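You operate a simulated robot arm through the tools that you are given. There is no shell and no other tool. Be economical: measure what you need, move in short steps, check, and stop when the job is done.

Carry out the task below with a simulated robot arm. There is one attempt and no reset: what you move stays moved.

## Task
Clamp the valve in the tester and pump it to the card's pressure.
Fine: gauge on, bleed knob shut; leave the pressure standing.

It is judged by the outcome, as a careful person would: the job done as asked, and still so three seconds after it is handed in. It fails if anything else is knocked over, pushed out of place, dropped, spilled or broken.

## Robot
A 7-joint arm with a two-finger parallel gripper, fixed in place. Base frame: the origin is at the foot of the arm, x ahead of it, y to its left, z up; the work surface is at about z = 854. Lengths are in mm, angles in degrees, forces in N, time in s.
With the tool pointing down near the work surface it reaches from about 300 to 700 mm from the base axis. Its first joint turns from -66.0 to 66.0 degrees. Payload 1.57 kg.
Tool frame: the origin (TCP) lies between the finger pads and is the grasp point; the fingertips stand 30 mm ahead of it; z points along the fingers, y is the line along which they close. Largest opening 110 mm; finger width 24, thickness 12; the body of the gripper, 48 by 112 mm, starts 78 mm behind the TCP.
Orientation is told as [roll, pitch, yaw] about the base's x, y, z axes, in that order, counted from this pose: with the fingers straight down and closing along the base's y, the tool's x points along the base's -x, its y along +y and its z along -z.

## Interface
- The arm moves only by the tool servo_tool. Its argument "moves" is one flat list of numbers, 7 for each row, row after row: the turn, a rotation vector about the tool's x, y, z in units of 90 degrees (1.0 is 90 degrees), then the shift along the tool's x, y, z in units of 300 mm (1.0 is 300 mm), then the gripper command, from -1 (shut) to 1 (fully open), values between in proportion. In form: [rx, ry, rz, tx, ty, tz, claw, rx, ry, rz, tx, ty, tz, claw, ...]. A call has 1 to 10 rows; each row is the pose to reach, as a shift and turn from the pose commanded when the call began, along the tool's axes at that moment. A call with a number of a shift or a turn outside -1 to 1 is refused whole. Rows are played at 5 a second. More than 50 mm and 8.6 degrees between two rows, or a gripper value outside its range, and nothing of the call is played. Where a pose cannot be reached the arm comes as near as it can. A force on the tool above 40 N (or 10 N above the force at the start of the call, whichever is more), or a blocked arm, ends the call early, and 0.2 s more pass. Each finger travels about 108 mm/s and halts on what it meets, pressing with about 39 N; the grip force reading is that of the motor and also rises with nothing between the fingers. The clock runs only during rows and for 0.2 s after the last one: add rows that repeat a pose to give the fingers time. The reply holds the time, the measured pose of the TCP, the force on the tool along the base axes, the opening and the grip force, in the units named above and with some noise, with the torque about the TCP (base axes, N m) and any sound that the robot's microphone picked up, and new pictures: "views" is both (left out), scene, wrist or none.
- Cameras (640 x 400 px; columns grow to the right, rows downward): "scene" is fixed at [102.3, -402.5, 1360.4]; the picture's right is [0.99, 0.13, 0.00], its down [0.12, -0.92, -0.36] and it looks along [-0.05, 0.36, -0.93] (base axes); focal length 214 px, centre (320, 200). "wrist" rides on the gripper at [70, 16, -141] in the tool frame; the picture's right is [-0.23, 0.97, 0.00], its down [-0.85, -0.20, -0.48] and it looks along [-0.47, -0.11, 0.88] (tool axes); focal length 222 px, centre (320, 200). There is no depth. A picture from a camera that has moved, and an enlarged one, comes with that camera's place and axes in the base frame and with its lens.
- enlarge(camera, box): a new picture of the part [left, top, right, bottom] of that camera's present view, enlarged. No time passes.
- close_job(): hands the job in; it is judged then, once.

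Work in short steps. Places have to be worked out from the pictures, the camera data and where the tool is seen: move nearer, look again, correct. Check each grasp and each placing, and mend what went wrong. You have 120 turns and 200 pictures in all, those below and enlarged ones among them. Open the gripper and draw the arm clear of the work before you hand the job in, unless the task says otherwise; then end with one line.

The tools are called after "Call:" as a command line: name --argument value ..., lists and objects as JSON in quotes. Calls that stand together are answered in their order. servo_tool: Moves the arm, as the interface text tells. Its arguments: {"type":"object","properties":{"moves":{"type":"array"},"views":{"type":"string","enum":["both","scene","wrist","none"]}},"required":["moves"]} The other tools are called the same way: enlarge (camera, box) takes an enlarged picture of a part of a camera's view; close_job () hands the job in.

At the start:

```text
time: 0.0
tcp_pos: [463.6, -80.6, 1171.8]
orientation: [0.0, 0.0, 0.0]
wrist_force: [0.7, -0.2, 1.0]
torque: [-0.02, 0.03, 0.01]
width: 109.9
finger_force: 0.0
```

scene: 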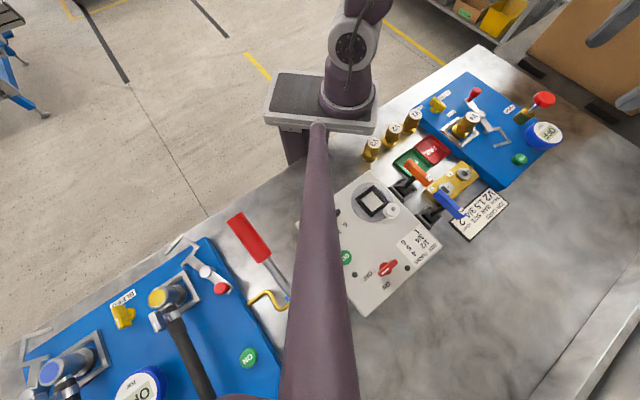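
wrist: 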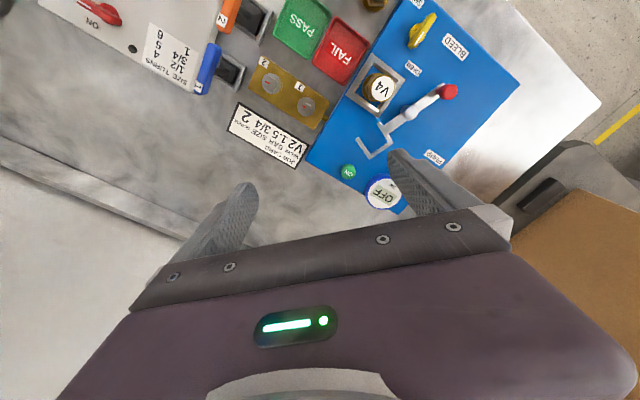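

The scene shows two blue benches, a card, and several valves. I'll enlarge the key parts to read the labels.

Call:
enlarge --camera "scene" --box '[350, 60, 590, 250]'

Call:
enlarge --camera "scene" --box '[0, 200, 300, 400]'

Call:
enlarge --camera "wrist" --box '[200, 0, 520, 220]'

```text
2.11 times, centred on (470, 155) of scene
camera zoom: at [102.3, -402.5, 1360.4], right [0.99, 0.13, 0.0], down [0.12, -0.92, -0.36], along [-0.05, 0.36, -0.93], focal length 452 px, centre (4, 295)
```

zoom: 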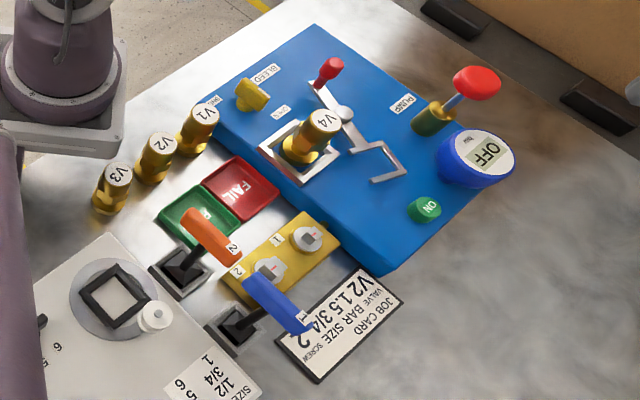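

```text
2.00 times, centred on (150, 300) of scene
camera zoom: at [102.3, -402.5, 1360.4], right [0.99, 0.13, 0.0], down [0.12, -0.92, -0.36], along [-0.05, 0.36, -0.93], focal length 429 px, centre (660, 0)
```

zoom: 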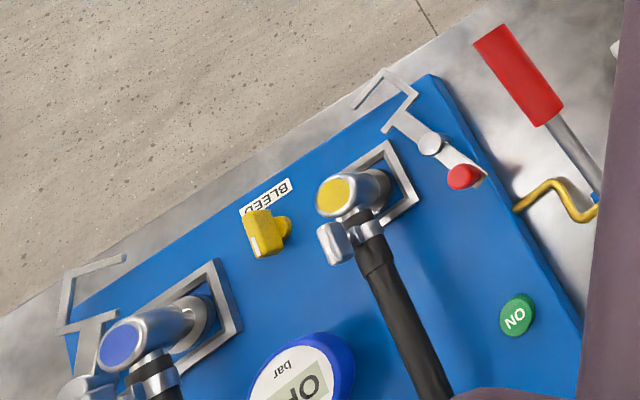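

```text
1.82 times, centred on (360, 110) of wrist
camera zoom: at [393.9, -64.5, 1313.9], right [0.23, 0.97, 0.0], down [0.85, -0.2, 0.48], along [0.47, -0.11, -0.88], focal length 404 px, centre (247, 364)
```

zoom: 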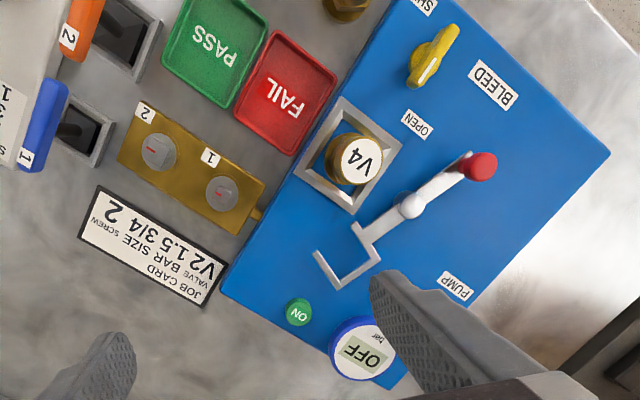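

The card reads V2, 1.5 bar. V4 already sits in the tester's nest at about (430, 30), so it is the valve to clamp. I place the ON button at (567, -46, 890), the gauge at (612, 9) and the clamp ball at (455, 127, 928). I'll shift for a better view.

Call:
servo_tool --moves '[0, 0, 0, 0.1, 0.1, 0, 1, 0, 0, 0, 0.2, 0.2, 0, 1, 0, 0, 0, 0.3, 0.3, 0, 1, 0, 0, 0, 0.33, 0.4, 0, 1, 0, 0, 0, 0.33, 0.4, 0, 1]' --views "both"

```text
time: 1.2
tcp_pos: [364.5, 39.9, 1175.4]
orientation: [-0.1, 0.0, -0.1]
wrist_force: [-0.4, -0.9, 0.7]
torque: [-0.01, -0.01, 0.03]
width: 110.0
finger_force: 0.2
camera wrist: at [295.2, 55.7, 1316.7], right [0.23, 0.97, 0.0], down [0.85, -0.2, 0.48], along [0.47, -0.11, -0.88], focal length 222 px, centre (320, 200)
```

scene: 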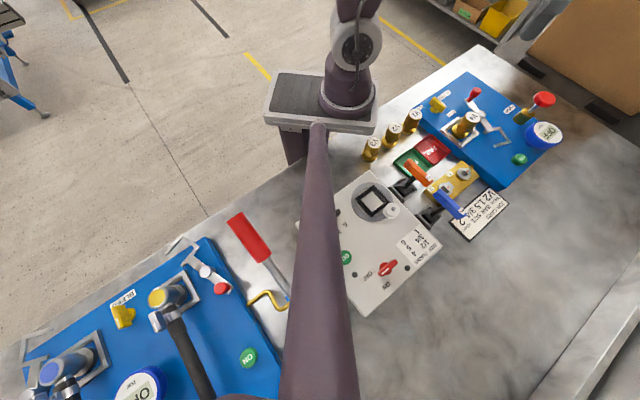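
wrist: 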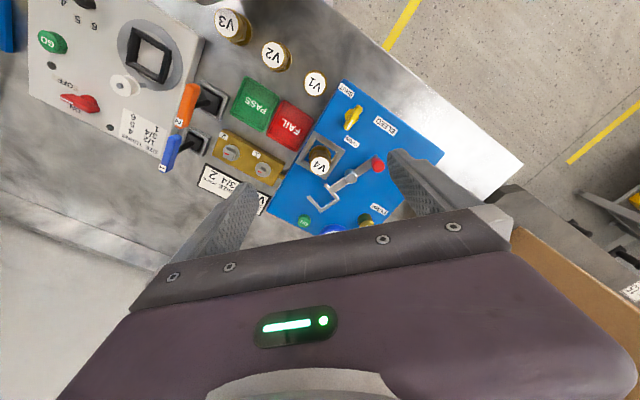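

Call:
enlarge --camera "wrist" --box '[260, 70, 450, 240]'

```text
2.35 times, centred on (355, 155) of wrist
camera zoom: at [295.2, 55.7, 1316.7], right [0.23, 0.97, 0.0], down [0.85, -0.2, 0.48], along [0.47, -0.11, -0.88], focal length 523 px, centre (238, 306)
```

zoom: 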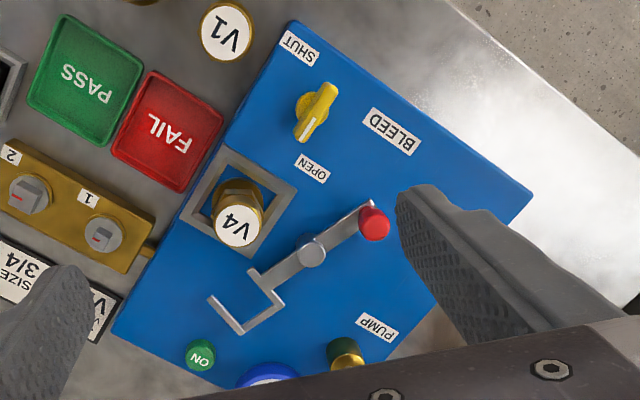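

The bleed knob's white mark seems to point at OPEN. I'll go lower for a close look at the knob, nest and pump.

Call:
servo_tool --moves '[0, 0, 0, 0, 0, 0.15, 1, 0, 0, 0, 0, 0, 0.3, 1, 0, 0, 0, 0, 0, 0.4, 1, 0, 0, 0, 0, 0, 0.4, 1]' --views "none"

Call:
enlarge --camera "wrist" --box '[240, 40, 480, 240]'

```text
time: 2.2
tcp_pos: [363.2, 41.0, 1051.8]
orientation: [-0.1, 0.1, -0.1]
wrist_force: [-0.1, 0.3, -0.1]
torque: [0.03, -0.03, 0.0]
width: 110.1
finger_force: 0.1
```

```text
2.00 times, centred on (360, 140) of wrist
camera zoom: at [292.8, 56.6, 1193.3], right [0.23, 0.97, 0.0], down [0.85, -0.2, 0.48], along [0.47, -0.11, -0.88], focal length 444 px, centre (240, 320)
```

zoom: 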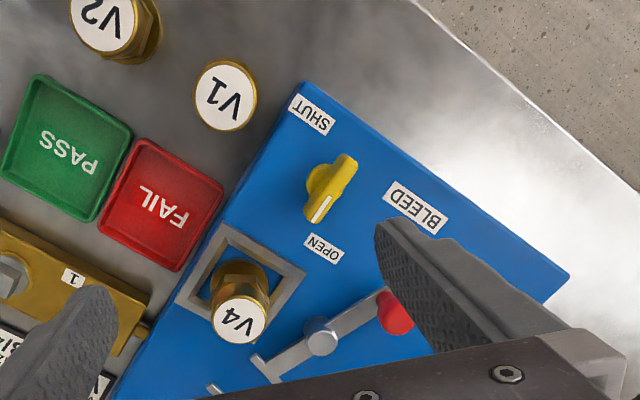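

The white mark points along the panel edge toward OPEN, so the bleed is open. The knob wing is centred near (365, 96), pointing about -40°. I'll move above it with the yaw aligned so the fingers close across the wing.

Call:
servo_tool --moves '[0, 0, 0.09, 0, 0.04, 0, 0.1, 0, 0, 0.18, 0, 0.08, 0.05, 0.1, 0, 0, 0.27, 0, 0.12, 0.1, 0.1, 0, 0, 0.36, 0, 0.16, 0.15, 0.1, 0, 0, 0.444, -0.007, 0.183, 0.2, 0.1, 0, 0, 0.444, -0.007, 0.183, 0.2, 0.1]' --views "both"

```text
time: 3.6
tcp_pos: [366.0, 96.8, 994.1]
orientation: [-0.1, 0.0, -40.1]
wrist_force: [-0.3, -0.1, -0.2]
torque: [-0.02, 0.0, 0.02]
width: 60.6
finger_force: 0.0
camera wrist: at [323.3, 153.9, 1134.7], right [0.8, 0.6, 0.0], down [0.53, -0.7, 0.48], along [0.29, -0.38, -0.88], focal length 222 px, centre (320, 200)
```

scene: 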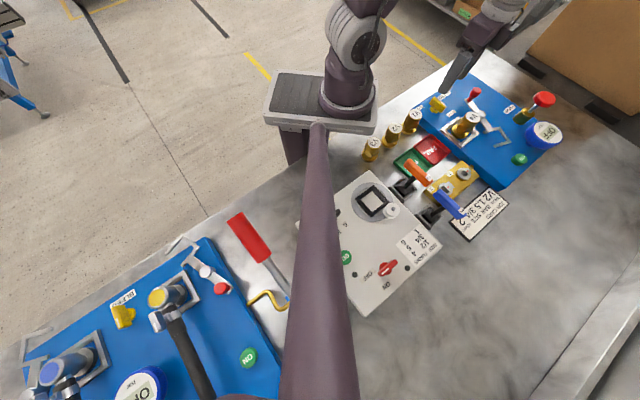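
wrist: 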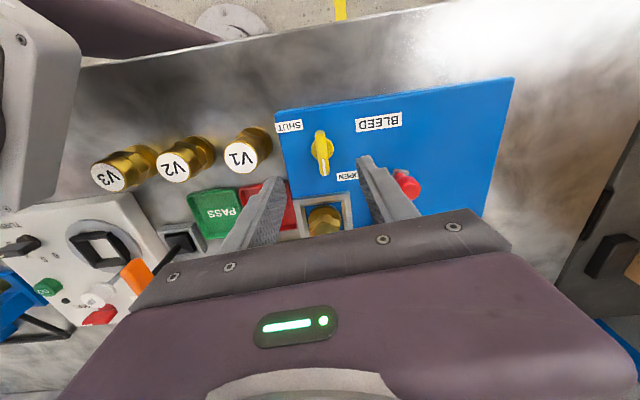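

Call:
enlarge --camera "wrist" --box '[270, 90, 430, 240]'

```text
2.67 times, centred on (350, 165) of wrist
camera zoom: at [323.3, 153.9, 1134.7], right [0.8, 0.6, 0.0], down [0.53, -0.7, 0.48], along [0.29, -0.38, -0.88], focal length 592 px, centre (240, 293)
```

zoom: 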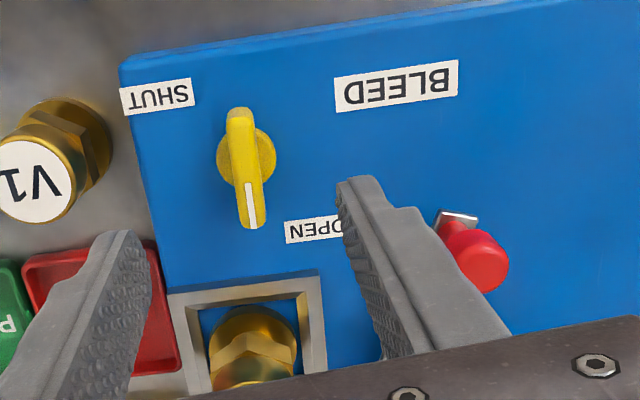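

Knob is in line with the fingers. I'll descend until the tips are at about z 894 and close gently on the wing.

Call:
servo_tool --moves '[0, 0, 0, 0.005, 0.006, 0.1, 0.1, 0, 0, 0, 0.005, 0.006, 0.18, 0.1, 0, 0, 0, 0.005, 0.006, 0.233, 0.1, 0, 0, 0, 0.005, 0.006, 0.233, 0.1]' --views "wrist"

```text
time: 4.6
tcp_pos: [366.2, 96.3, 922.0]
orientation: [0.0, 0.0, -40.0]
wrist_force: [-0.1, -0.1, 0.0]
torque: [0.0, -0.02, -0.03]
width: 60.5
finger_force: 0.0
camera wrist: at [323.8, 153.2, 1063.3], right [0.8, 0.6, 0.0], down [0.53, -0.7, 0.48], along [0.29, -0.38, -0.88], focal length 222 px, centre (320, 200)
```

wrist: 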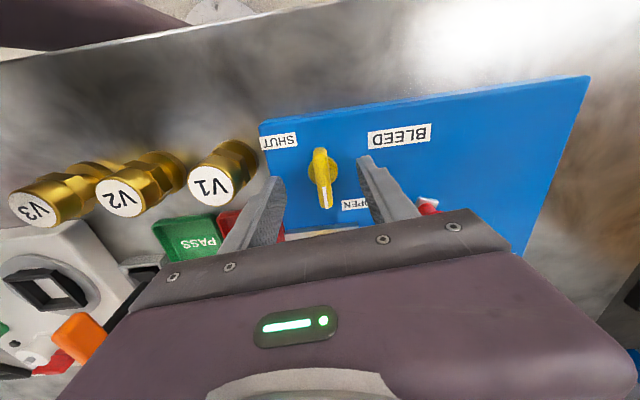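

Call:
enlarge --camera "wrist" --box '[260, 120, 400, 230]'

```text
3.64 times, centred on (330, 175) of wrist
camera zoom: at [323.8, 153.2, 1063.3], right [0.8, 0.6, 0.0], down [0.53, -0.7, 0.48], along [0.29, -0.38, -0.88], focal length 808 px, centre (284, 291)
```

zoom: 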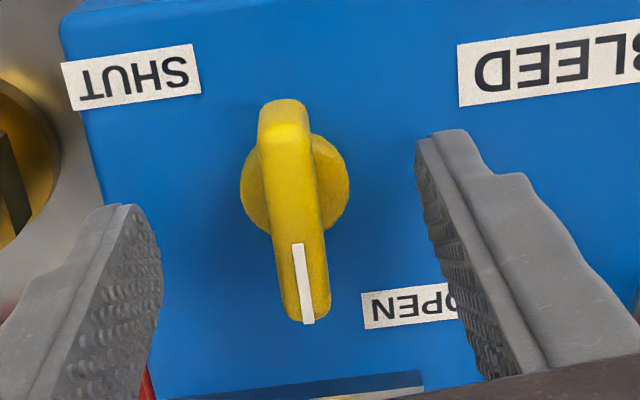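

The knob sits about 5 mm further along tool x than the finger axis. I'll correct that, go down 3 mm and close.

Call:
servo_tool --moves '[0, 0, 0, 0.017, 0.005, 0.01, 0.1, 0, 0, 0, 0.017, 0.005, 0.01, -0.4, 0, 0, 0, 0.017, 0.005, 0.01, -0.8, 0, 0, 0, 0.017, 0.005, 0.01, -0.9, 0, 0, 0, 0.017, 0.005, 0.01, -0.95]' --views "none"

Call:
enlarge --camera "wrist" --box '[260, 120, 400, 230]'

```text
time: 5.8
tcp_pos: [363.9, 102.0, 919.3]
orientation: [0.2, 0.0, -40.1]
wrist_force: [9.3, 14.6, -3.8]
torque: [-0.17, 0.06, -0.68]
width: 12.5
finger_force: 29.4
```

```text
3.64 times, centred on (330, 175) of wrist
camera zoom: at [320.7, 159.5, 1060.3], right [0.8, 0.6, 0.0], down [0.53, -0.7, 0.48], along [0.29, -0.38, -0.88], focal length 808 px, centre (284, 291)
```

zoom: 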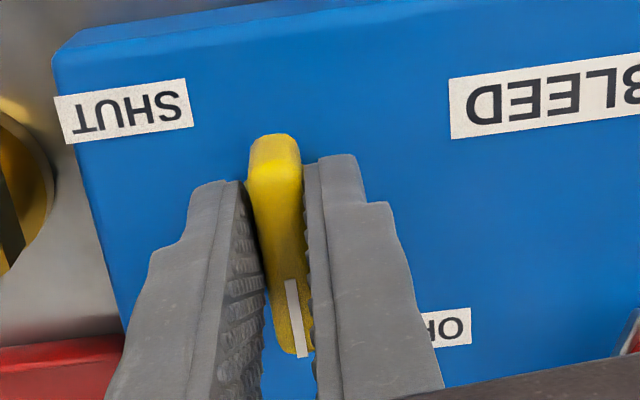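

Wing gripped (12.5 mm). There's a side push of 15 N along the closing axis, so I'll ease 2 mm that way and start turning clockwise.

Call:
servo_tool --moves '[0, 0, 0, 0, 0.007, 0, -0.95, 0, 0, 0.08, 0, 0.007, 0, -0.95, 0, 0, 0.16, 0, 0.007, 0, -0.95, 0, 0, 0.24, 0, 0.007, 0, -0.95, 0, 0, 0.32, 0, 0.007, 0, -0.95]' --views "none"

Call:
enlarge --camera "wrist" --box '[220, 90, 440, 250]'

```text
time: 7.0
tcp_pos: [366.1, 103.2, 920.6]
orientation: [0.2, 0.1, -68.8]
wrist_force: [10.2, 23.4, -8.1]
torque: [0.56, 0.25, 0.08]
width: 10.6
finger_force: 28.1
```

```text
2.50 times, centred on (330, 170) of wrist
camera zoom: at [355.7, 174.0, 1060.6], right [0.99, 0.14, 0.0], down [0.12, -0.87, 0.48], along [0.07, -0.47, -0.88], focal length 555 px, centre (295, 275)
```

zoom: 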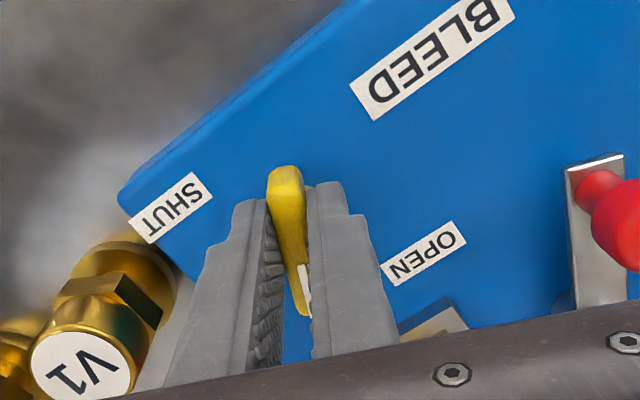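

The knob is turning. A residual push of about 25 N towards +y says the axis is a few mm that way; I'll shift and keep turning.

Call:
servo_tool --moves '[0, 0, 0, 0.013, 0.006, 0, -0.95, 0, 0, 0.08, 0.013, 0.006, 0, -0.95, 0, 0, 0.16, 0.013, 0.006, 0, -0.95, 0, 0, 0.24, 0.013, 0.006, 0, -0.95, 0, 0, 0.32, 0.013, 0.006, 0, -0.95, 0, 0, 0.4, 0.013, 0.006, 0, -0.95]' --views "none"

Call:
enlarge --camera "wrist" --box '[220, 90, 440, 250]'

```text
time: 8.3
tcp_pos: [369.4, 105.7, 919.7]
orientation: [0.6, 0.0, -99.2]
wrist_force: [7.6, -5.1, -8.4]
torque: [-0.58, 0.53, 0.08]
width: 10.8
finger_force: 28.6
stopped in row 6: the force on the tool passed its limit at 42 N (the readings are from after the stop); the commanded pose is now the measured one
```

```text
2.50 times, centred on (330, 170) of wrist
camera zoom: at [394.6, 171.8, 1061.1], right [0.93, -0.38, 0.01], down [-0.34, -0.81, 0.48], along [-0.17, -0.45, -0.88], focal length 555 px, centre (295, 275)
```

zoom: 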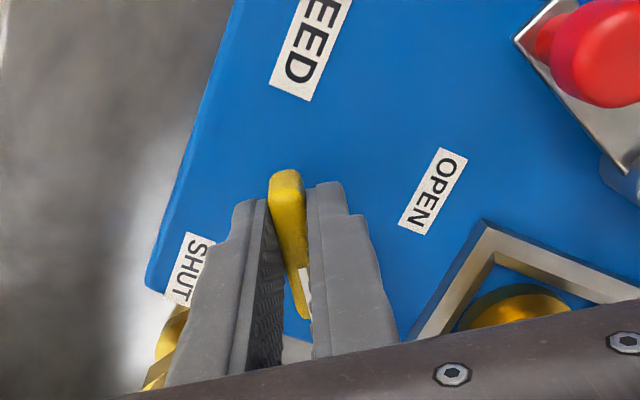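

Turned about 60°. To shed the off-axis stress I'll open a bit, look, and regrip centred.

Call:
servo_tool --moves '[0, 0, 0, 0, 0, 0, -0.3, 0, 0, 0, 0, 0, 0, -0.3, 0, 0, 0, 0, 0, 0, -0.3]' --views "none"

Call:
enlarge --camera "wrist" --box '[260, 120, 400, 230]'

```text
time: 9.1
tcp_pos: [367.8, 104.8, 919.8]
orientation: [0.4, -0.1, -99.2]
wrist_force: [0.0, 1.0, 0.3]
torque: [-0.01, -0.02, 0.0]
width: 38.5
finger_force: 0.1
```

```text
3.64 times, centred on (330, 175) of wrist
camera zoom: at [394.1, 172.1, 1061.3], right [0.93, -0.38, 0.01], down [-0.34, -0.81, 0.48], along [-0.17, -0.44, -0.88], focal length 808 px, centre (284, 291)
```

zoom: 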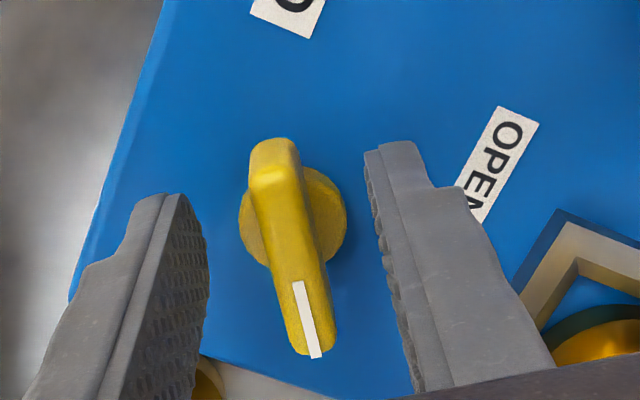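

Knob axis is about 2.5 mm along tool y and -2 mm along tool x from the finger axis. I'll shift, regrip and turn on.

Call:
servo_tool --moves '[0, 0, 0, -0.006, 0.009, 0, -0.3, 0, 0, 0, -0.006, 0.009, 0, -0.95, 0, 0, 0, -0.006, 0.009, 0, -0.95, 0, 0, 0.08, -0.006, 0.009, 0, -0.95, 0, 0, 0.16, -0.006, 0.009, 0, -0.95, 0, 0, 0.24, -0.006, 0.009, 0, -0.95, 0, 0, 0.32, -0.006, 0.009, 0, -0.95, 0, 0, 0.36, -0.006, 0.009, 0, -0.95]' --views "none"

Call:
enlarge --camera "wrist" --box '[220, 90, 440, 250]'

```text
time: 10.9
tcp_pos: [371.3, 102.3, 920.2]
orientation: [0.6, 0.2, -131.8]
wrist_force: [-3.1, -16.7, -6.4]
torque: [0.13, 0.37, 0.06]
width: 10.9
finger_force: 28.7
```

```text
2.50 times, centred on (330, 170) of wrist
camera zoom: at [428.1, 144.2, 1061.4], right [0.58, -0.82, 0.01], down [-0.72, -0.5, 0.47], along [-0.38, -0.28, -0.88], focal length 555 px, centre (295, 275)
```

zoom: 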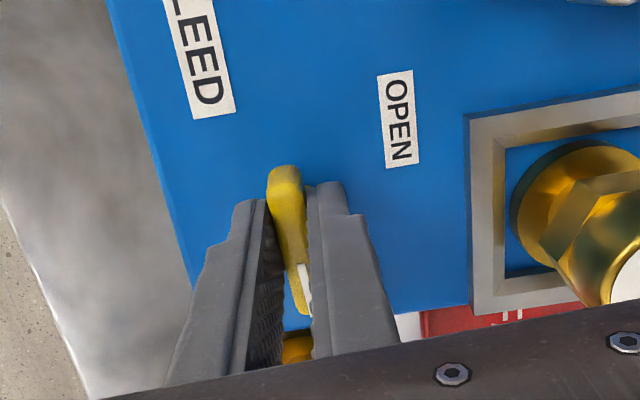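

About 92° turned with no end stop felt yet. I'll continue a little further watching the torque.

Call:
servo_tool --moves '[0, 0, 0.06, -0.002, 0.003, 0, -0.95, 0, 0, 0.12, -0.003, 0.003, 0, -0.95, 0, 0, 0.18, -0.003, 0.003, 0, -0.95, 0, 0, 0.18, -0.003, 0.003, 0, -0.95]' --views "none"

Call:
enlarge --camera "wrist" --box '[220, 90, 440, 250]'

```text
time: 11.9
tcp_pos: [371.5, 103.6, 920.9]
orientation: [0.4, 0.6, -147.8]
wrist_force: [15.5, 1.3, 13.1]
torque: [0.45, 0.18, 0.99]
width: 15.8
finger_force: 31.2
```

```text
2.50 times, centred on (330, 170) of wrist
camera zoom: at [437.6, 126.1, 1062.3], right [0.33, -0.95, 0.0], down [-0.84, -0.29, 0.47], along [-0.44, -0.16, -0.88], focal length 555 px, centre (295, 275)
```

zoom: 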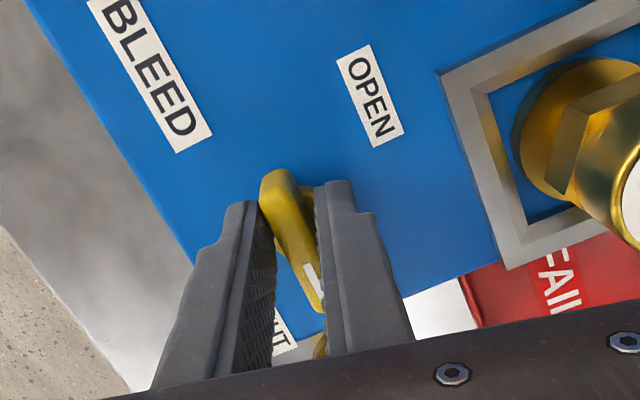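

The knob hit its stop: torque 1 N m and the fingers twist around the wing. So shut is at 90°. I'll turn the fingers back, open and lift.

Call:
servo_tool --moves '[0, 0, -0.08, 0, 0, 0, -0.95, 0, 0, -0.13, 0, 0, 0, -0.95, 0, 0, -0.13, 0, 0, 0, 0, 0, 0, -0.13, 0, 0, 0, 0, 0, 0, -0.13, 0, 0, -0.1, 0, 0, 0, -0.13, 0, 0, -0.25, 0, 0, 0, -0.13, 0, 0, -0.35, 0, 0, 0, -0.13, 0, 0, -0.35, 0]' --views "wrist"

Call:
enlarge --camera "wrist" --box '[250, 70, 450, 230]'

```text
time: 13.7
tcp_pos: [370.3, 101.6, 1025.6]
orientation: [0.6, 0.2, -136.2]
wrist_force: [0.2, 0.0, 0.7]
torque: [0.01, -0.02, 0.0]
width: 54.8
finger_force: 0.0
camera wrist: at [430.9, 137.8, 1167.0], right [0.51, -0.86, 0.01], down [-0.76, -0.45, 0.47], along [-0.4, -0.25, -0.88], focal length 222 px, centre (320, 200)
```

wrist: 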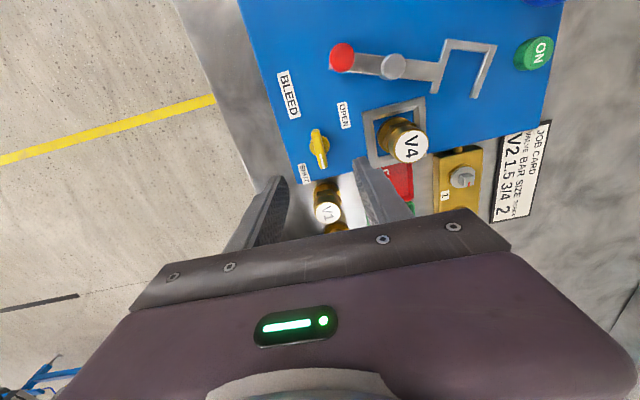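

```text
2.50 times, centred on (350, 150) of wrist
camera zoom: at [430.9, 137.8, 1167.0], right [0.51, -0.86, 0.01], down [-0.76, -0.45, 0.47], along [-0.4, -0.25, -0.88], focal length 555 px, centre (245, 325)
```

zoom: 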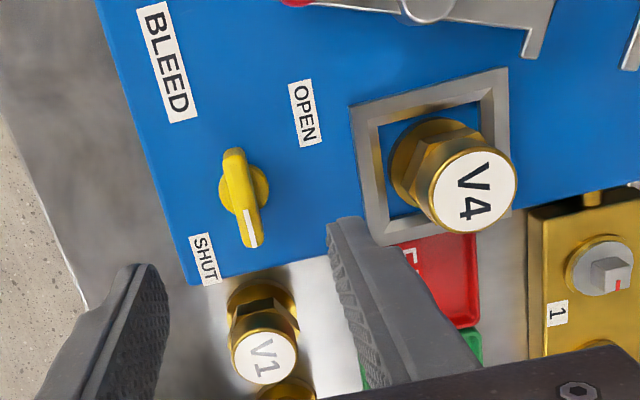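

Bleed is at SHUT. The clamp pivots at about (482, 77), ball at (457, 128), and its open fork swings clockwise ~80° onto V4. I'll go above the ball with the closing axis tangential (yaw -64).

Call:
servo_tool --moves '[0, 0, -0.09, 0.03, 0.015, 0, 0, 0, 0, -0.18, 0.06, 0.03, 0, 0, 0, 0, -0.27, 0.09, 0.045, 0, 0, 0, 0, -0.36, 0.12, 0.06, 0, 0, 0, 0, -0.45, 0.15, 0.075, 0, 0, 0, 0, -0.54, 0.18, 0.09, 0, 0, 0, 0, -0.63, 0.21, 0.105, 0, 0, 0, 0, -0.72, 0.24, 0.12, 0, 0, 0, 0, -0.8, 0.269, 0.138, 0, 0, 0, 0, -0.8, 0.269, 0.138, 0, 0]' --views "both"

Call:
enlarge --camera "wrist" --box '[240, 70, 440, 230]'

Call:
enlarge --camera "scene" --box '[400, 50, 580, 200]'

```text
time: 15.9
tcp_pos: [455.4, 130.3, 1025.8]
orientation: [0.4, -0.4, -64.0]
wrist_force: [0.4, 0.5, 0.5]
torque: [0.0, -0.01, 0.03]
width: 55.1
finger_force: 0.0
camera wrist: at [438.1, 199.7, 1166.6], right [0.97, 0.22, 0.01], down [0.19, -0.85, 0.48], along [0.11, -0.47, -0.88], focal length 222 px, centre (320, 200)
```

scene: 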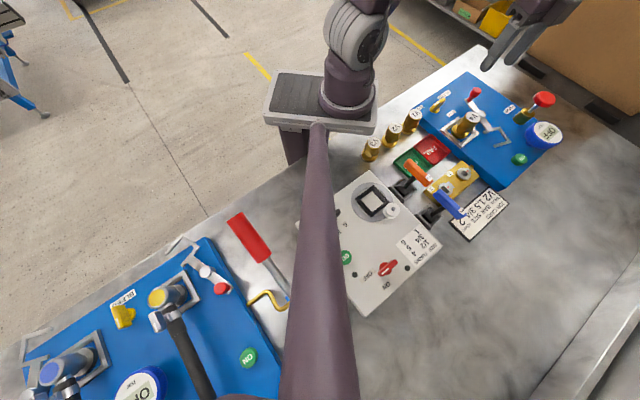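
wrist: 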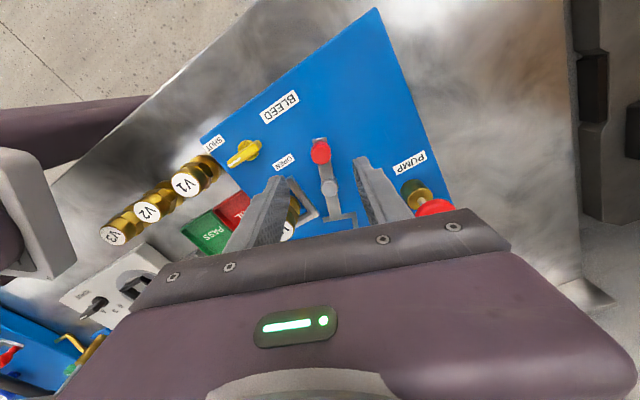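

```text
2.50 times, centred on (340, 150) of wrist
camera zoom: at [438.1, 199.7, 1166.6], right [0.97, 0.22, 0.01], down [0.19, -0.85, 0.48], along [0.11, -0.47, -0.88], focal length 555 px, centre (270, 325)
```

zoom: 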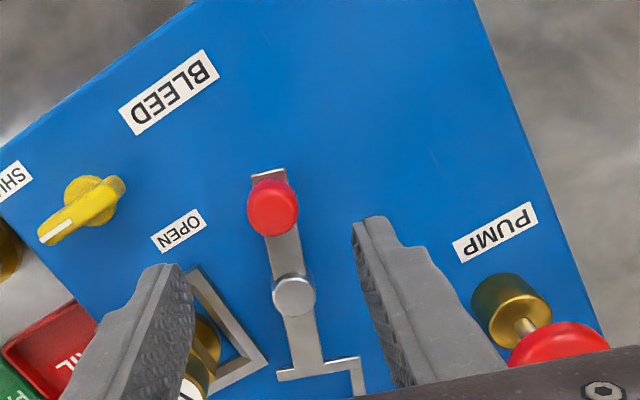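

```text
2.67 times, centred on (490, 125) of scene
camera zoom: at [102.3, -402.5, 1360.4], right [0.99, 0.13, 0.0], down [0.12, -0.92, -0.36], along [-0.05, 0.36, -0.93], focal length 572 px, centre (-133, 400)
```

zoom: 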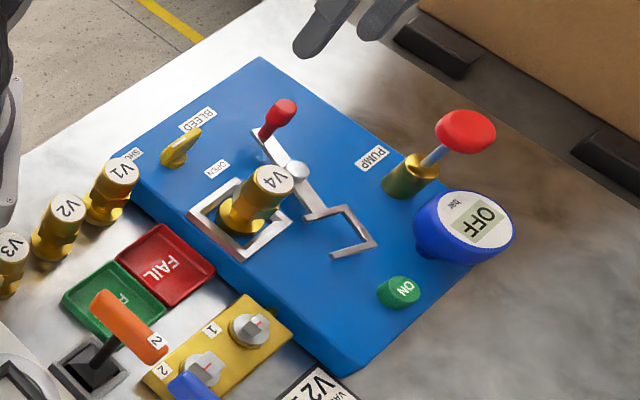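

The clamp has an upright red knob at about (456, 129). The pump is a vertical plunger with a red disc. I'll lower around the clamp knob and cage it.

Call:
servo_tool --moves '[0, 0, 0, 0, 0, 0.12, 0, 0, 0, 0, 0, 0, 0.24, 0, 0, 0, 0, 0, 0, 0.29, 0, 0, 0, 0, 0, 0, 0.29, -0.42, 0, 0, 0, 0, 0, 0.29, -0.42, 0, 0, 0, 0, 0, 0.29, -0.42]' --views "none"

Call:
enlarge --camera "wrist" --box '[240, 90, 440, 250]'

```text
time: 17.3
tcp_pos: [459.2, 129.0, 939.3]
orientation: [0.4, -0.5, -64.1]
wrist_force: [-0.2, 0.1, 0.2]
torque: [-0.02, 0.03, -0.01]
width: 32.0
finger_force: 0.1
```

```text
2.50 times, centred on (340, 170) of wrist
camera zoom: at [442.0, 199.1, 1080.4], right [0.98, 0.22, 0.01], down [0.19, -0.86, 0.48], along [0.11, -0.47, -0.88], focal length 555 px, centre (270, 275)
```

zoom: 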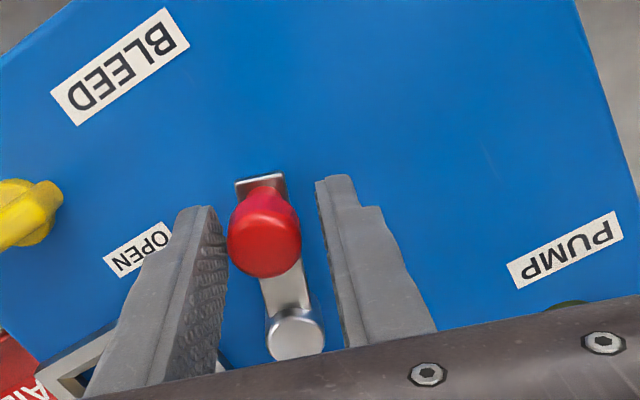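

Knob caged. I'll swing it clockwise about the pivot in 8° steps, 40° first.

Call:
servo_tool --moves '[0, 0, 0.0889, -0.003, 0.0257, 0, -0.42, 0, 0, 0.1778, -0.0093, 0.0507, 0, -0.42, 0, 0, 0.2667, -0.0193, 0.0747, 0, -0.42, 0, 0, 0.3556, -0.0327, 0.0967, 0, -0.42, 0, 0, 0.4444, -0.0487, 0.117, 0, -0.42]' --views "none"

Call:
enlarge --camera "wrist" --box '[200, 50, 440, 250]'

Call:
enlarge --camera "scene" --box '[400, 50, 580, 200]'

```text
time: 18.5
tcp_pos: [494.7, 130.2, 940.1]
orientation: [0.5, -0.1, -104.2]
wrist_force: [-0.6, -0.4, 0.2]
torque: [0.0, 0.02, 0.03]
width: 32.4
finger_force: 0.1
```

```text
2.00 times, centred on (320, 150) of wrist
camera zoom: at [528.4, 194.6, 1080.2], right [0.89, -0.46, 0.01], down [-0.41, -0.78, 0.48], along [-0.21, -0.43, -0.88], focal length 444 px, centre (320, 300)
```

zoom: 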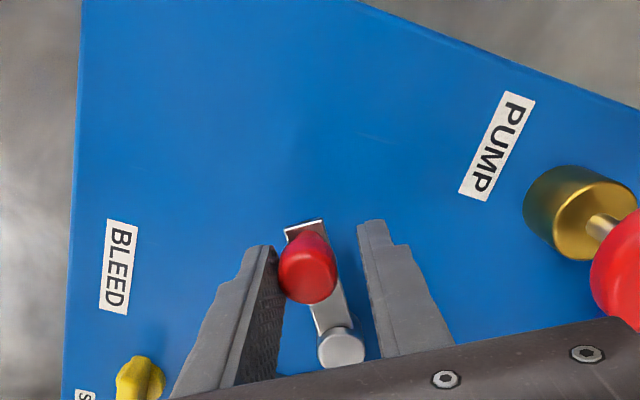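

```text
2.67 times, centred on (490, 125) of scene
camera zoom: at [102.3, -402.5, 1360.4], right [0.99, 0.13, 0.0], down [0.12, -0.92, -0.36], along [-0.05, 0.36, -0.93], focal length 572 px, centre (-133, 400)
```

zoom: 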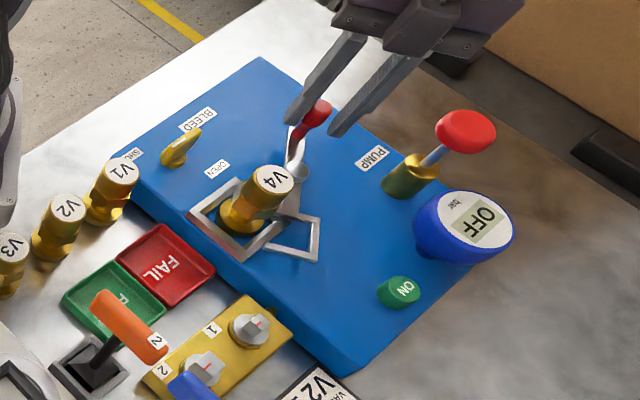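

The fork is swinging toward the valve. I'll continue another 48°, watching the force.

Call:
servo_tool --moves '[0, 0, 0.0889, -0.0018, 0.0257, 0, -0.42, 0, 0, 0.1778, -0.007, 0.0507, 0, -0.42, 0, 0, 0.2667, -0.0157, 0.0747, 0, -0.42, 0, 0, 0.3556, -0.028, 0.0977, 0, -0.42, 0, 0, 0.4444, -0.043, 0.118, 0, -0.42]' --views "none"

Call:
enlarge --camera "wrist" --box '[200, 50, 440, 250]'

Call:
enlarge --camera "scene" --box '[400, 50, 580, 200]'

```text
time: 19.7
tcp_pos: [524.0, 110.4, 938.2]
orientation: [0.3, 0.3, -144.2]
wrist_force: [-6.8, 5.5, -1.5]
torque: [0.1, 0.18, 0.04]
width: 39.3
finger_force: 3.9
```

```text
2.00 times, centred on (320, 150) of wrist
camera zoom: at [590.2, 137.6, 1080.1], right [0.39, -0.92, 0.0], down [-0.81, -0.34, 0.47], along [-0.44, -0.19, -0.88], focal length 444 px, centre (320, 300)
```

zoom: 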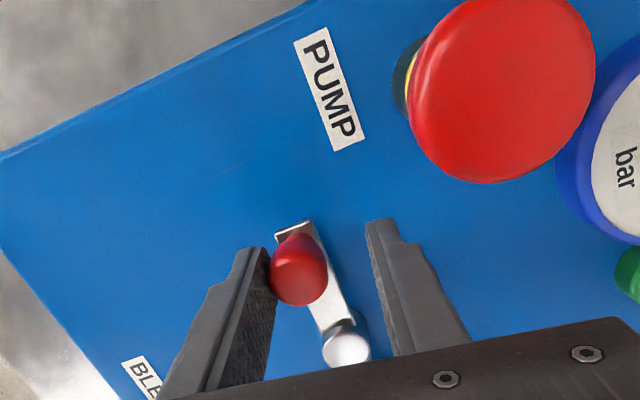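

```text
2.67 times, centred on (490, 125) of scene
camera zoom: at [102.1, -402.3, 1360.4], right [0.99, 0.13, 0.0], down [0.12, -0.92, -0.36], along [-0.05, 0.36, -0.93], focal length 572 px, centre (-133, 400)
```

zoom: 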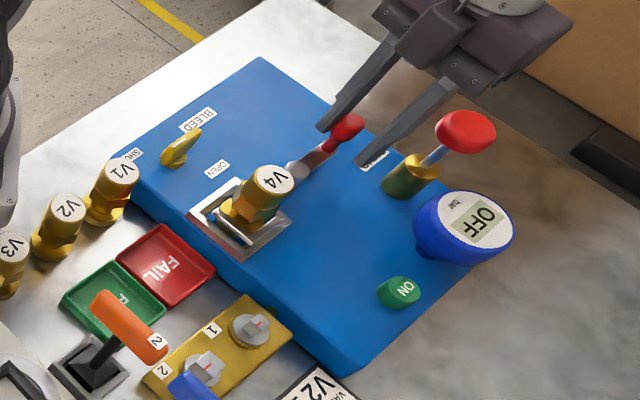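

The fork is over V4's flange; there is slight resistance now. I'll grip the knob and press a bit further to feel the stop.

Call:
servo_tool --moves '[0, 0, 0, 0, 0, 0, -0.8, 0, 0, 0, 0, 0, 0, -0.8, 0, 0, 0.05, -0.001, 0.013, 0, -0.8, 0, 0, 0.0889, -0.0018, 0.0257, 0, -0.8, 0, 0, 0.0889, -0.0018, 0.0257, 0, -0.8]' --views "none"

Call:
enlarge --camera "wrist" --box '[200, 50, 440, 250]'

Call:
enlarge --camera "scene" --box '[440, 90, 530, 165]'

```text
time: 20.7
tcp_pos: [524.4, 110.6, 937.0]
orientation: [-0.6, -0.1, -151.0]
wrist_force: [-15.8, 23.8, 7.0]
torque: [0.09, 0.38, 0.06]
width: 36.7
finger_force: 14.1
stopped in row 5: the force on the tool passed its limit at 42 N (the readings are from after the stop); the commanded pose is now the measured one
```

```text
2.00 times, centred on (320, 150) of wrist
camera zoom: at [594.1, 128.5, 1078.0], right [0.27, -0.96, -0.01], down [-0.84, -0.24, 0.48], along [-0.47, -0.12, -0.88], focal length 444 px, centre (320, 300)
```

zoom: 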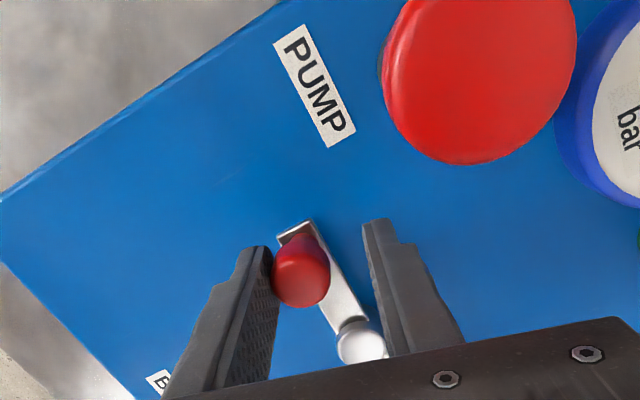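

```text
5.33 times, centred on (485, 128) of scene
camera zoom: at [101.8, -401.8, 1360.6], right [0.99, 0.13, 0.0], down [0.12, -0.92, -0.36], along [-0.05, 0.36, -0.93], focal length 1144 px, centre (-560, 587)
```

zoom: 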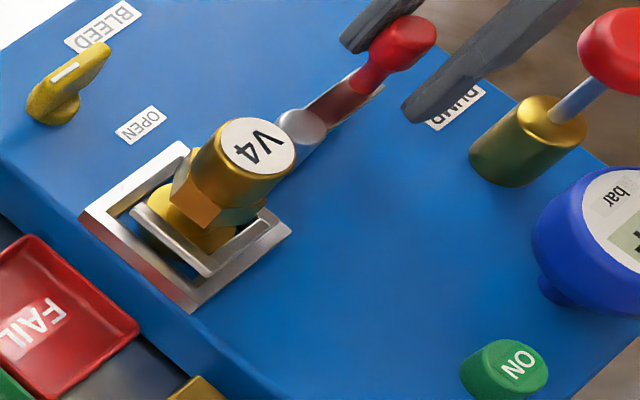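

The fork now encloses V4, square with the nest, and it's against a hard stop. I'll release and lift clear.

Call:
servo_tool --moves '[0, 0, -0.03, 0, -0.005, 0, -0.2, 0, 0, -0.03, 0, 0, 0, -0.1, 0, 0, -0.03, 0, 0, -0.1, -0.1, 0, 0, -0.03, 0, 0, -0.25, -0.1, 0, 0, -0.03, 0, 0, -0.4, -0.1, 0, 0, -0.03, 0, 0, -0.4, -0.1]' --views "wrist"

Call:
enlarge --camera "scene" --box '[430, 80, 570, 185]'

```text
time: 22.1
tcp_pos: [526.1, 105.7, 1060.1]
orientation: [-0.2, -0.1, -148.5]
wrist_force: [0.1, -0.6, -0.7]
torque: [-0.04, 0.0, -0.03]
width: 49.5
finger_force: 0.0
camera wrist: at [593.9, 127.7, 1200.6], right [0.32, -0.95, 0.0], down [-0.83, -0.28, 0.48], along [-0.45, -0.15, -0.88], focal length 222 px, centre (320, 200)
```

wrist: 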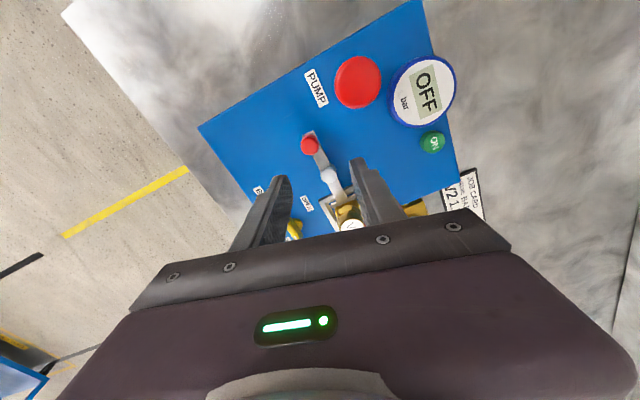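

```text
3.81 times, centred on (500, 132) of scene
camera zoom: at [102.3, -402.5, 1360.4], right [0.99, 0.13, 0.0], down [0.12, -0.92, -0.36], along [-0.05, 0.36, -0.93], focal length 817 px, centre (-366, 457)
```

zoom: 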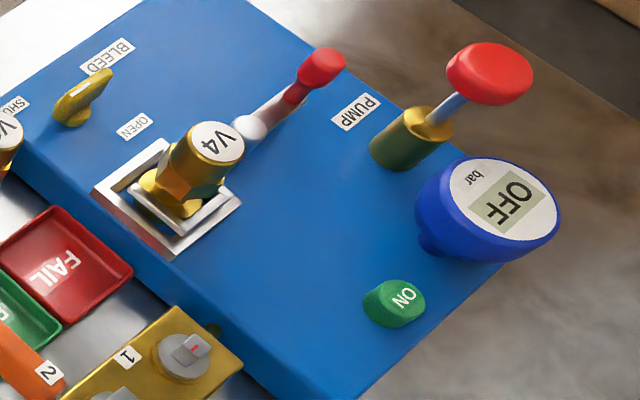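

Clamped. Gauge is still OFF; the ON button is at about (569, -46, 890). I'll close the fingers and move above it.

Call:
servo_tool --moves '[0, 0, 0, -0.035, 0.127, 0, -1, 0, 0, 0, -0.07, 0.254, 0, -1, 0, 0, 0, -0.106, 0.38, 0.05, -1, 0, 0, 0, -0.142, 0.507, 0.133, -1, 0, 0, 0, -0.142, 0.507, 0.2, -1, 0, 0, 0, -0.142, 0.507, 0.2, -1]' --views "both"

Call:
enlarge --camera "wrist" --box '[220, 70, 460, 250]'

```text
time: 23.5
tcp_pos: [572.5, -47.8, 996.7]
orientation: [-0.1, 0.0, -148.5]
wrist_force: [0.0, -0.6, 0.3]
torque: [-0.02, 0.02, 0.0]
width: 0.1
finger_force: 21.3
camera wrist: at [640.3, -25.9, 1137.4], right [0.32, -0.95, 0.0], down [-0.83, -0.28, 0.48], along [-0.45, -0.15, -0.88], focal length 222 px, centre (320, 200)
```

scene: 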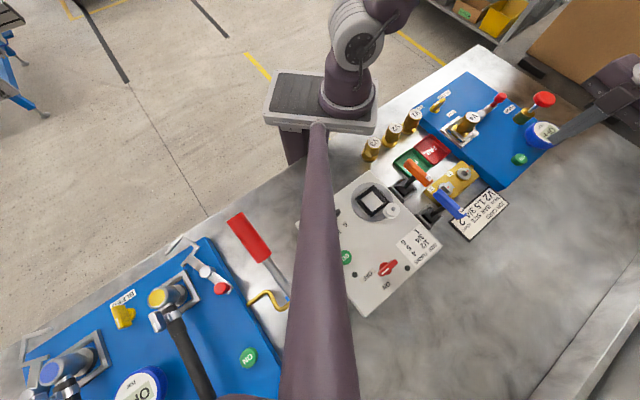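
wrist: 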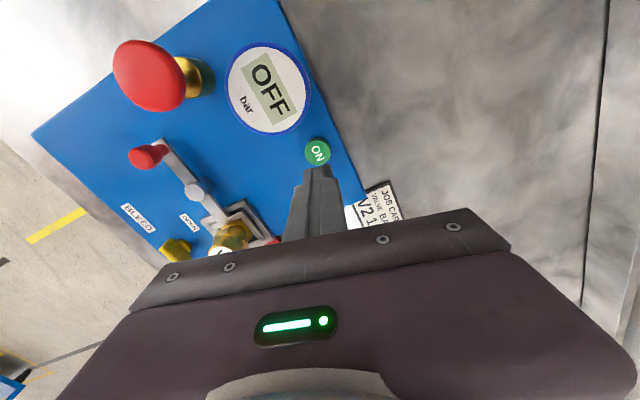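

```text
2.22 times, centred on (340, 160) of wrist
camera zoom: at [640.3, -25.9, 1137.4], right [0.32, -0.95, 0.0], down [-0.83, -0.28, 0.48], along [-0.45, -0.15, -0.88], focal length 494 px, centre (276, 289)
```

zoom: 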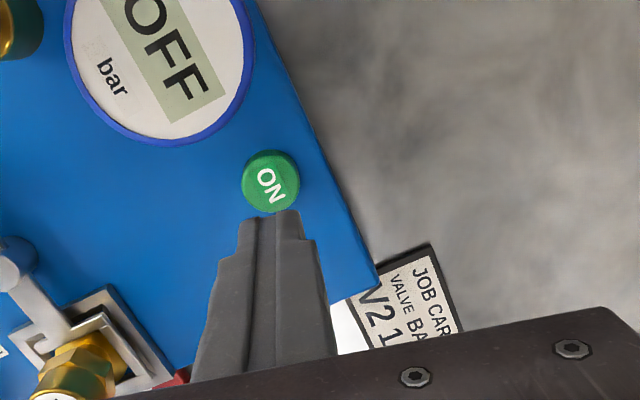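

Aligned with the button. I'll descend and press it slowly.

Call:
servo_tool --moves '[0, 0, 0, 0.003, -0.006, 0.12, -1, 0, 0, 0, 0.003, -0.006, 0.2, -1, 0, 0, 0, 0.003, -0.006, 0.235, -1, 0, 0, 0, 0.003, -0.006, 0.25, -1, 0, 0, 0, 0.003, -0.006, 0.26, -1, 0, 0, 0, 0.003, -0.006, 0.27, -1]' --views "none"

Call:
enlarge --camera "wrist" --box '[180, 30, 400, 190]'

```text
time: 24.9
tcp_pos: [569.2, -44.5, 916.7]
orientation: [-0.1, 0.1, -148.5]
wrist_force: [-2.3, 2.8, 20.8]
torque: [0.08, 0.12, 0.0]
width: 0.1
finger_force: 21.1
heard: click
```

```text
2.50 times, centred on (290, 110) of wrist
camera zoom: at [637.5, -23.0, 1057.6], right [0.32, -0.95, 0.0], down [-0.83, -0.28, 0.48], along [-0.45, -0.15, -0.88], focal length 555 px, centre (395, 425)
```

zoom: 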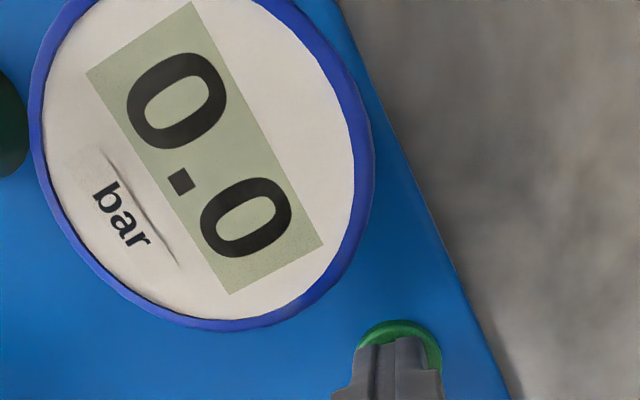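

Gauge is on, reading 0.0. I'll lift and go over the pump disc at about (602, 93).

Call:
servo_tool --moves '[0, 0, 0, 0, 0, -0.15, -1, 0, 0, 0, 0, 0, -0.3, -1, 0, 0, 0, 0, 0, -0.38, -1, 0, 0, 0, 0.09, -0.09, -0.38, -1, 0, 0, 0, 0.18, -0.18, -0.38, -1, 0, 0, 0, 0.27, -0.27, -0.38, -1, 0, 0, 0, 0.333, -0.333, -0.38, -1, 0, 0, 0, 0.333, -0.333, -0.38, -1]' --views "wrist"

Call:
enlarge --camera "scene" --box '[480, 60, 640, 180]'

```text
time: 26.7
tcp_pos: [601.4, 92.9, 1031.6]
orientation: [-0.2, 0.0, -148.5]
wrist_force: [-0.8, -0.5, -0.2]
torque: [0.01, -0.01, -0.01]
width: 0.1
finger_force: 21.3
camera wrist: at [670.0, 115.0, 1173.2], right [0.32, -0.95, 0.0], down [-0.83, -0.28, 0.48], along [-0.45, -0.15, -0.88], focal length 222 px, centre (320, 200)
```

wrist: 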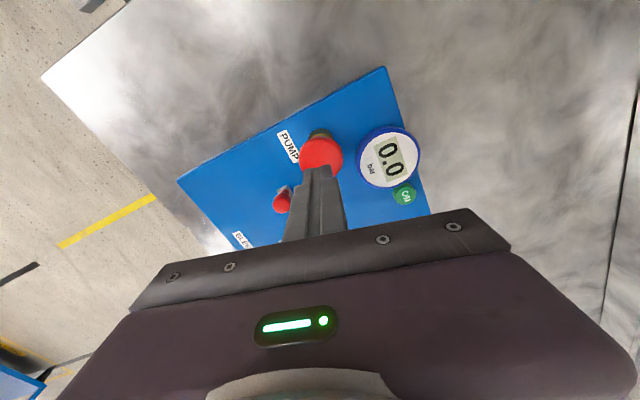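

```text
3.33 times, centred on (560, 120) of scene
camera zoom: at [102.3, -402.4, 1360.4], right [0.99, 0.13, 0.0], down [0.12, -0.92, -0.36], along [-0.05, 0.36, -0.93], focal length 715 px, centre (-480, 467)
```

zoom: 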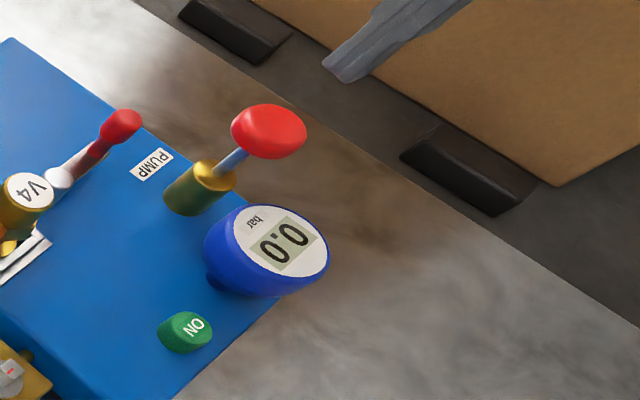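

Aligned with the disc. I'll touch down and press a first partial stroke, then read the gauge.

Call:
servo_tool --moves '[0, 0, 0, 0.005, 0, 0.1, -1, 0, 0, 0, 0.005, 0, 0.15, -1, 0, 0, 0, 0.005, 0, 0.17, -1, 0, 0, 0, 0.005, 0, 0.19, -1, 0, 0, 0, 0.005, 0, 0.21, -1, 0, 0, 0, 0.005, 0, 0.21, -1]' --views "none"

Call:
enlarge --camera "wrist" --box '[240, 90, 460, 250]'

```text
time: 28.1
tcp_pos: [604.0, 94.4, 969.1]
orientation: [0.0, 0.1, -148.5]
wrist_force: [-0.2, -0.4, 3.6]
torque: [0.0, 0.04, 0.02]
width: 0.0
finger_force: 21.2
```

```text
2.50 times, centred on (350, 170) of wrist
camera zoom: at [671.9, 116.4, 1109.3], right [0.32, -0.95, 0.0], down [-0.83, -0.28, 0.48], along [-0.45, -0.15, -0.88], focal length 555 px, centre (245, 275)
```

zoom: 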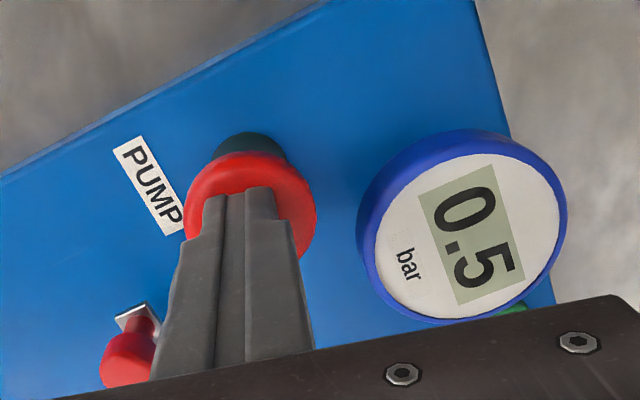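

0.5 bar after one press. I'll release fully, check it holds, then press again.

Call:
servo_tool --moves '[0, 0, 0, 0, 0, -0.05, -1, 0, 0, 0, 0, 0, -0.1, -1, 0, 0, 0, 0, 0, -0.1, -1, 0, 0, 0, 0, 0, -0.1, -1]' --views "none"

Call:
enlarge --camera "wrist" --box '[240, 90, 460, 250]'

```text
time: 29.1
tcp_pos: [603.3, 94.3, 997.7]
orientation: [-0.1, 0.0, -148.5]
wrist_force: [-0.3, -0.2, -0.1]
torque: [-0.03, 0.02, 0.01]
width: 0.1
finger_force: 21.1
```

```text
2.50 times, centred on (350, 170) of wrist
camera zoom: at [672.4, 116.6, 1138.0], right [0.32, -0.95, 0.0], down [-0.83, -0.28, 0.48], along [-0.45, -0.15, -0.88], focal length 555 px, centre (245, 275)
```

zoom: 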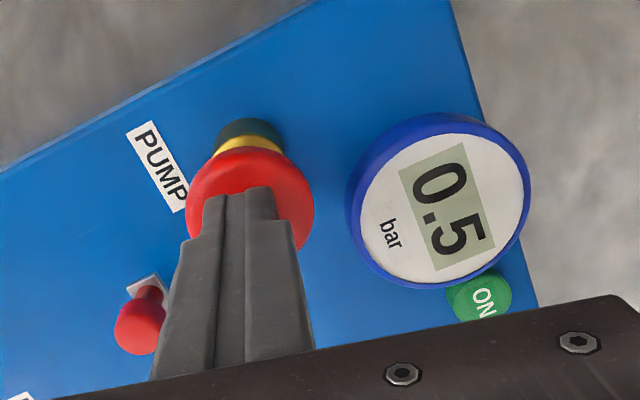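

It holds at 0.5. Second stroke, same depth.

Call:
servo_tool --moves '[0, 0, 0, 0, 0, 0.04, -1, 0, 0, 0, 0, 0, 0.07, -1, 0, 0, 0, 0, 0, 0.1, -1, 0, 0, 0, 0, 0, 0.1, -1, 0, 0, 0, 0, 0, 0.05, -1, 0, 0, 0, 0, 0, 0, -1, 0, 0, 0, 0, 0, 0, -1]' --views "none"

Call:
enlarge --camera "wrist" --box '[240, 90, 460, 250]'

```text
time: 30.7
tcp_pos: [603.8, 93.1, 997.1]
orientation: [-0.2, 0.1, -148.5]
wrist_force: [-0.3, -0.1, 0.0]
torque: [-0.01, 0.0, 0.0]
width: 0.0
finger_force: 21.2
```

```text
2.50 times, centred on (350, 170) of wrist
camera zoom: at [671.9, 115.4, 1139.1], right [0.32, -0.95, 0.0], down [-0.83, -0.28, 0.48], along [-0.45, -0.15, -0.88], focal length 555 px, centre (245, 275)
```

zoom: 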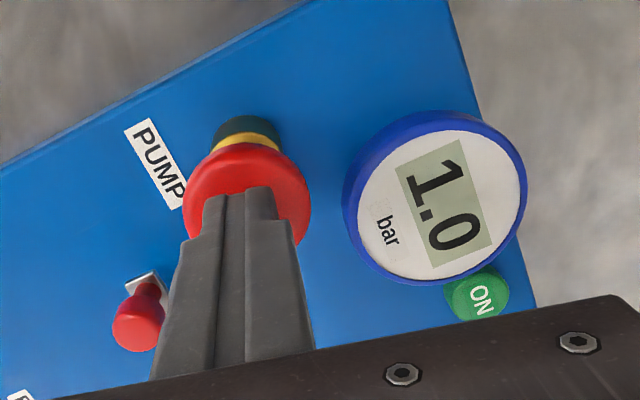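

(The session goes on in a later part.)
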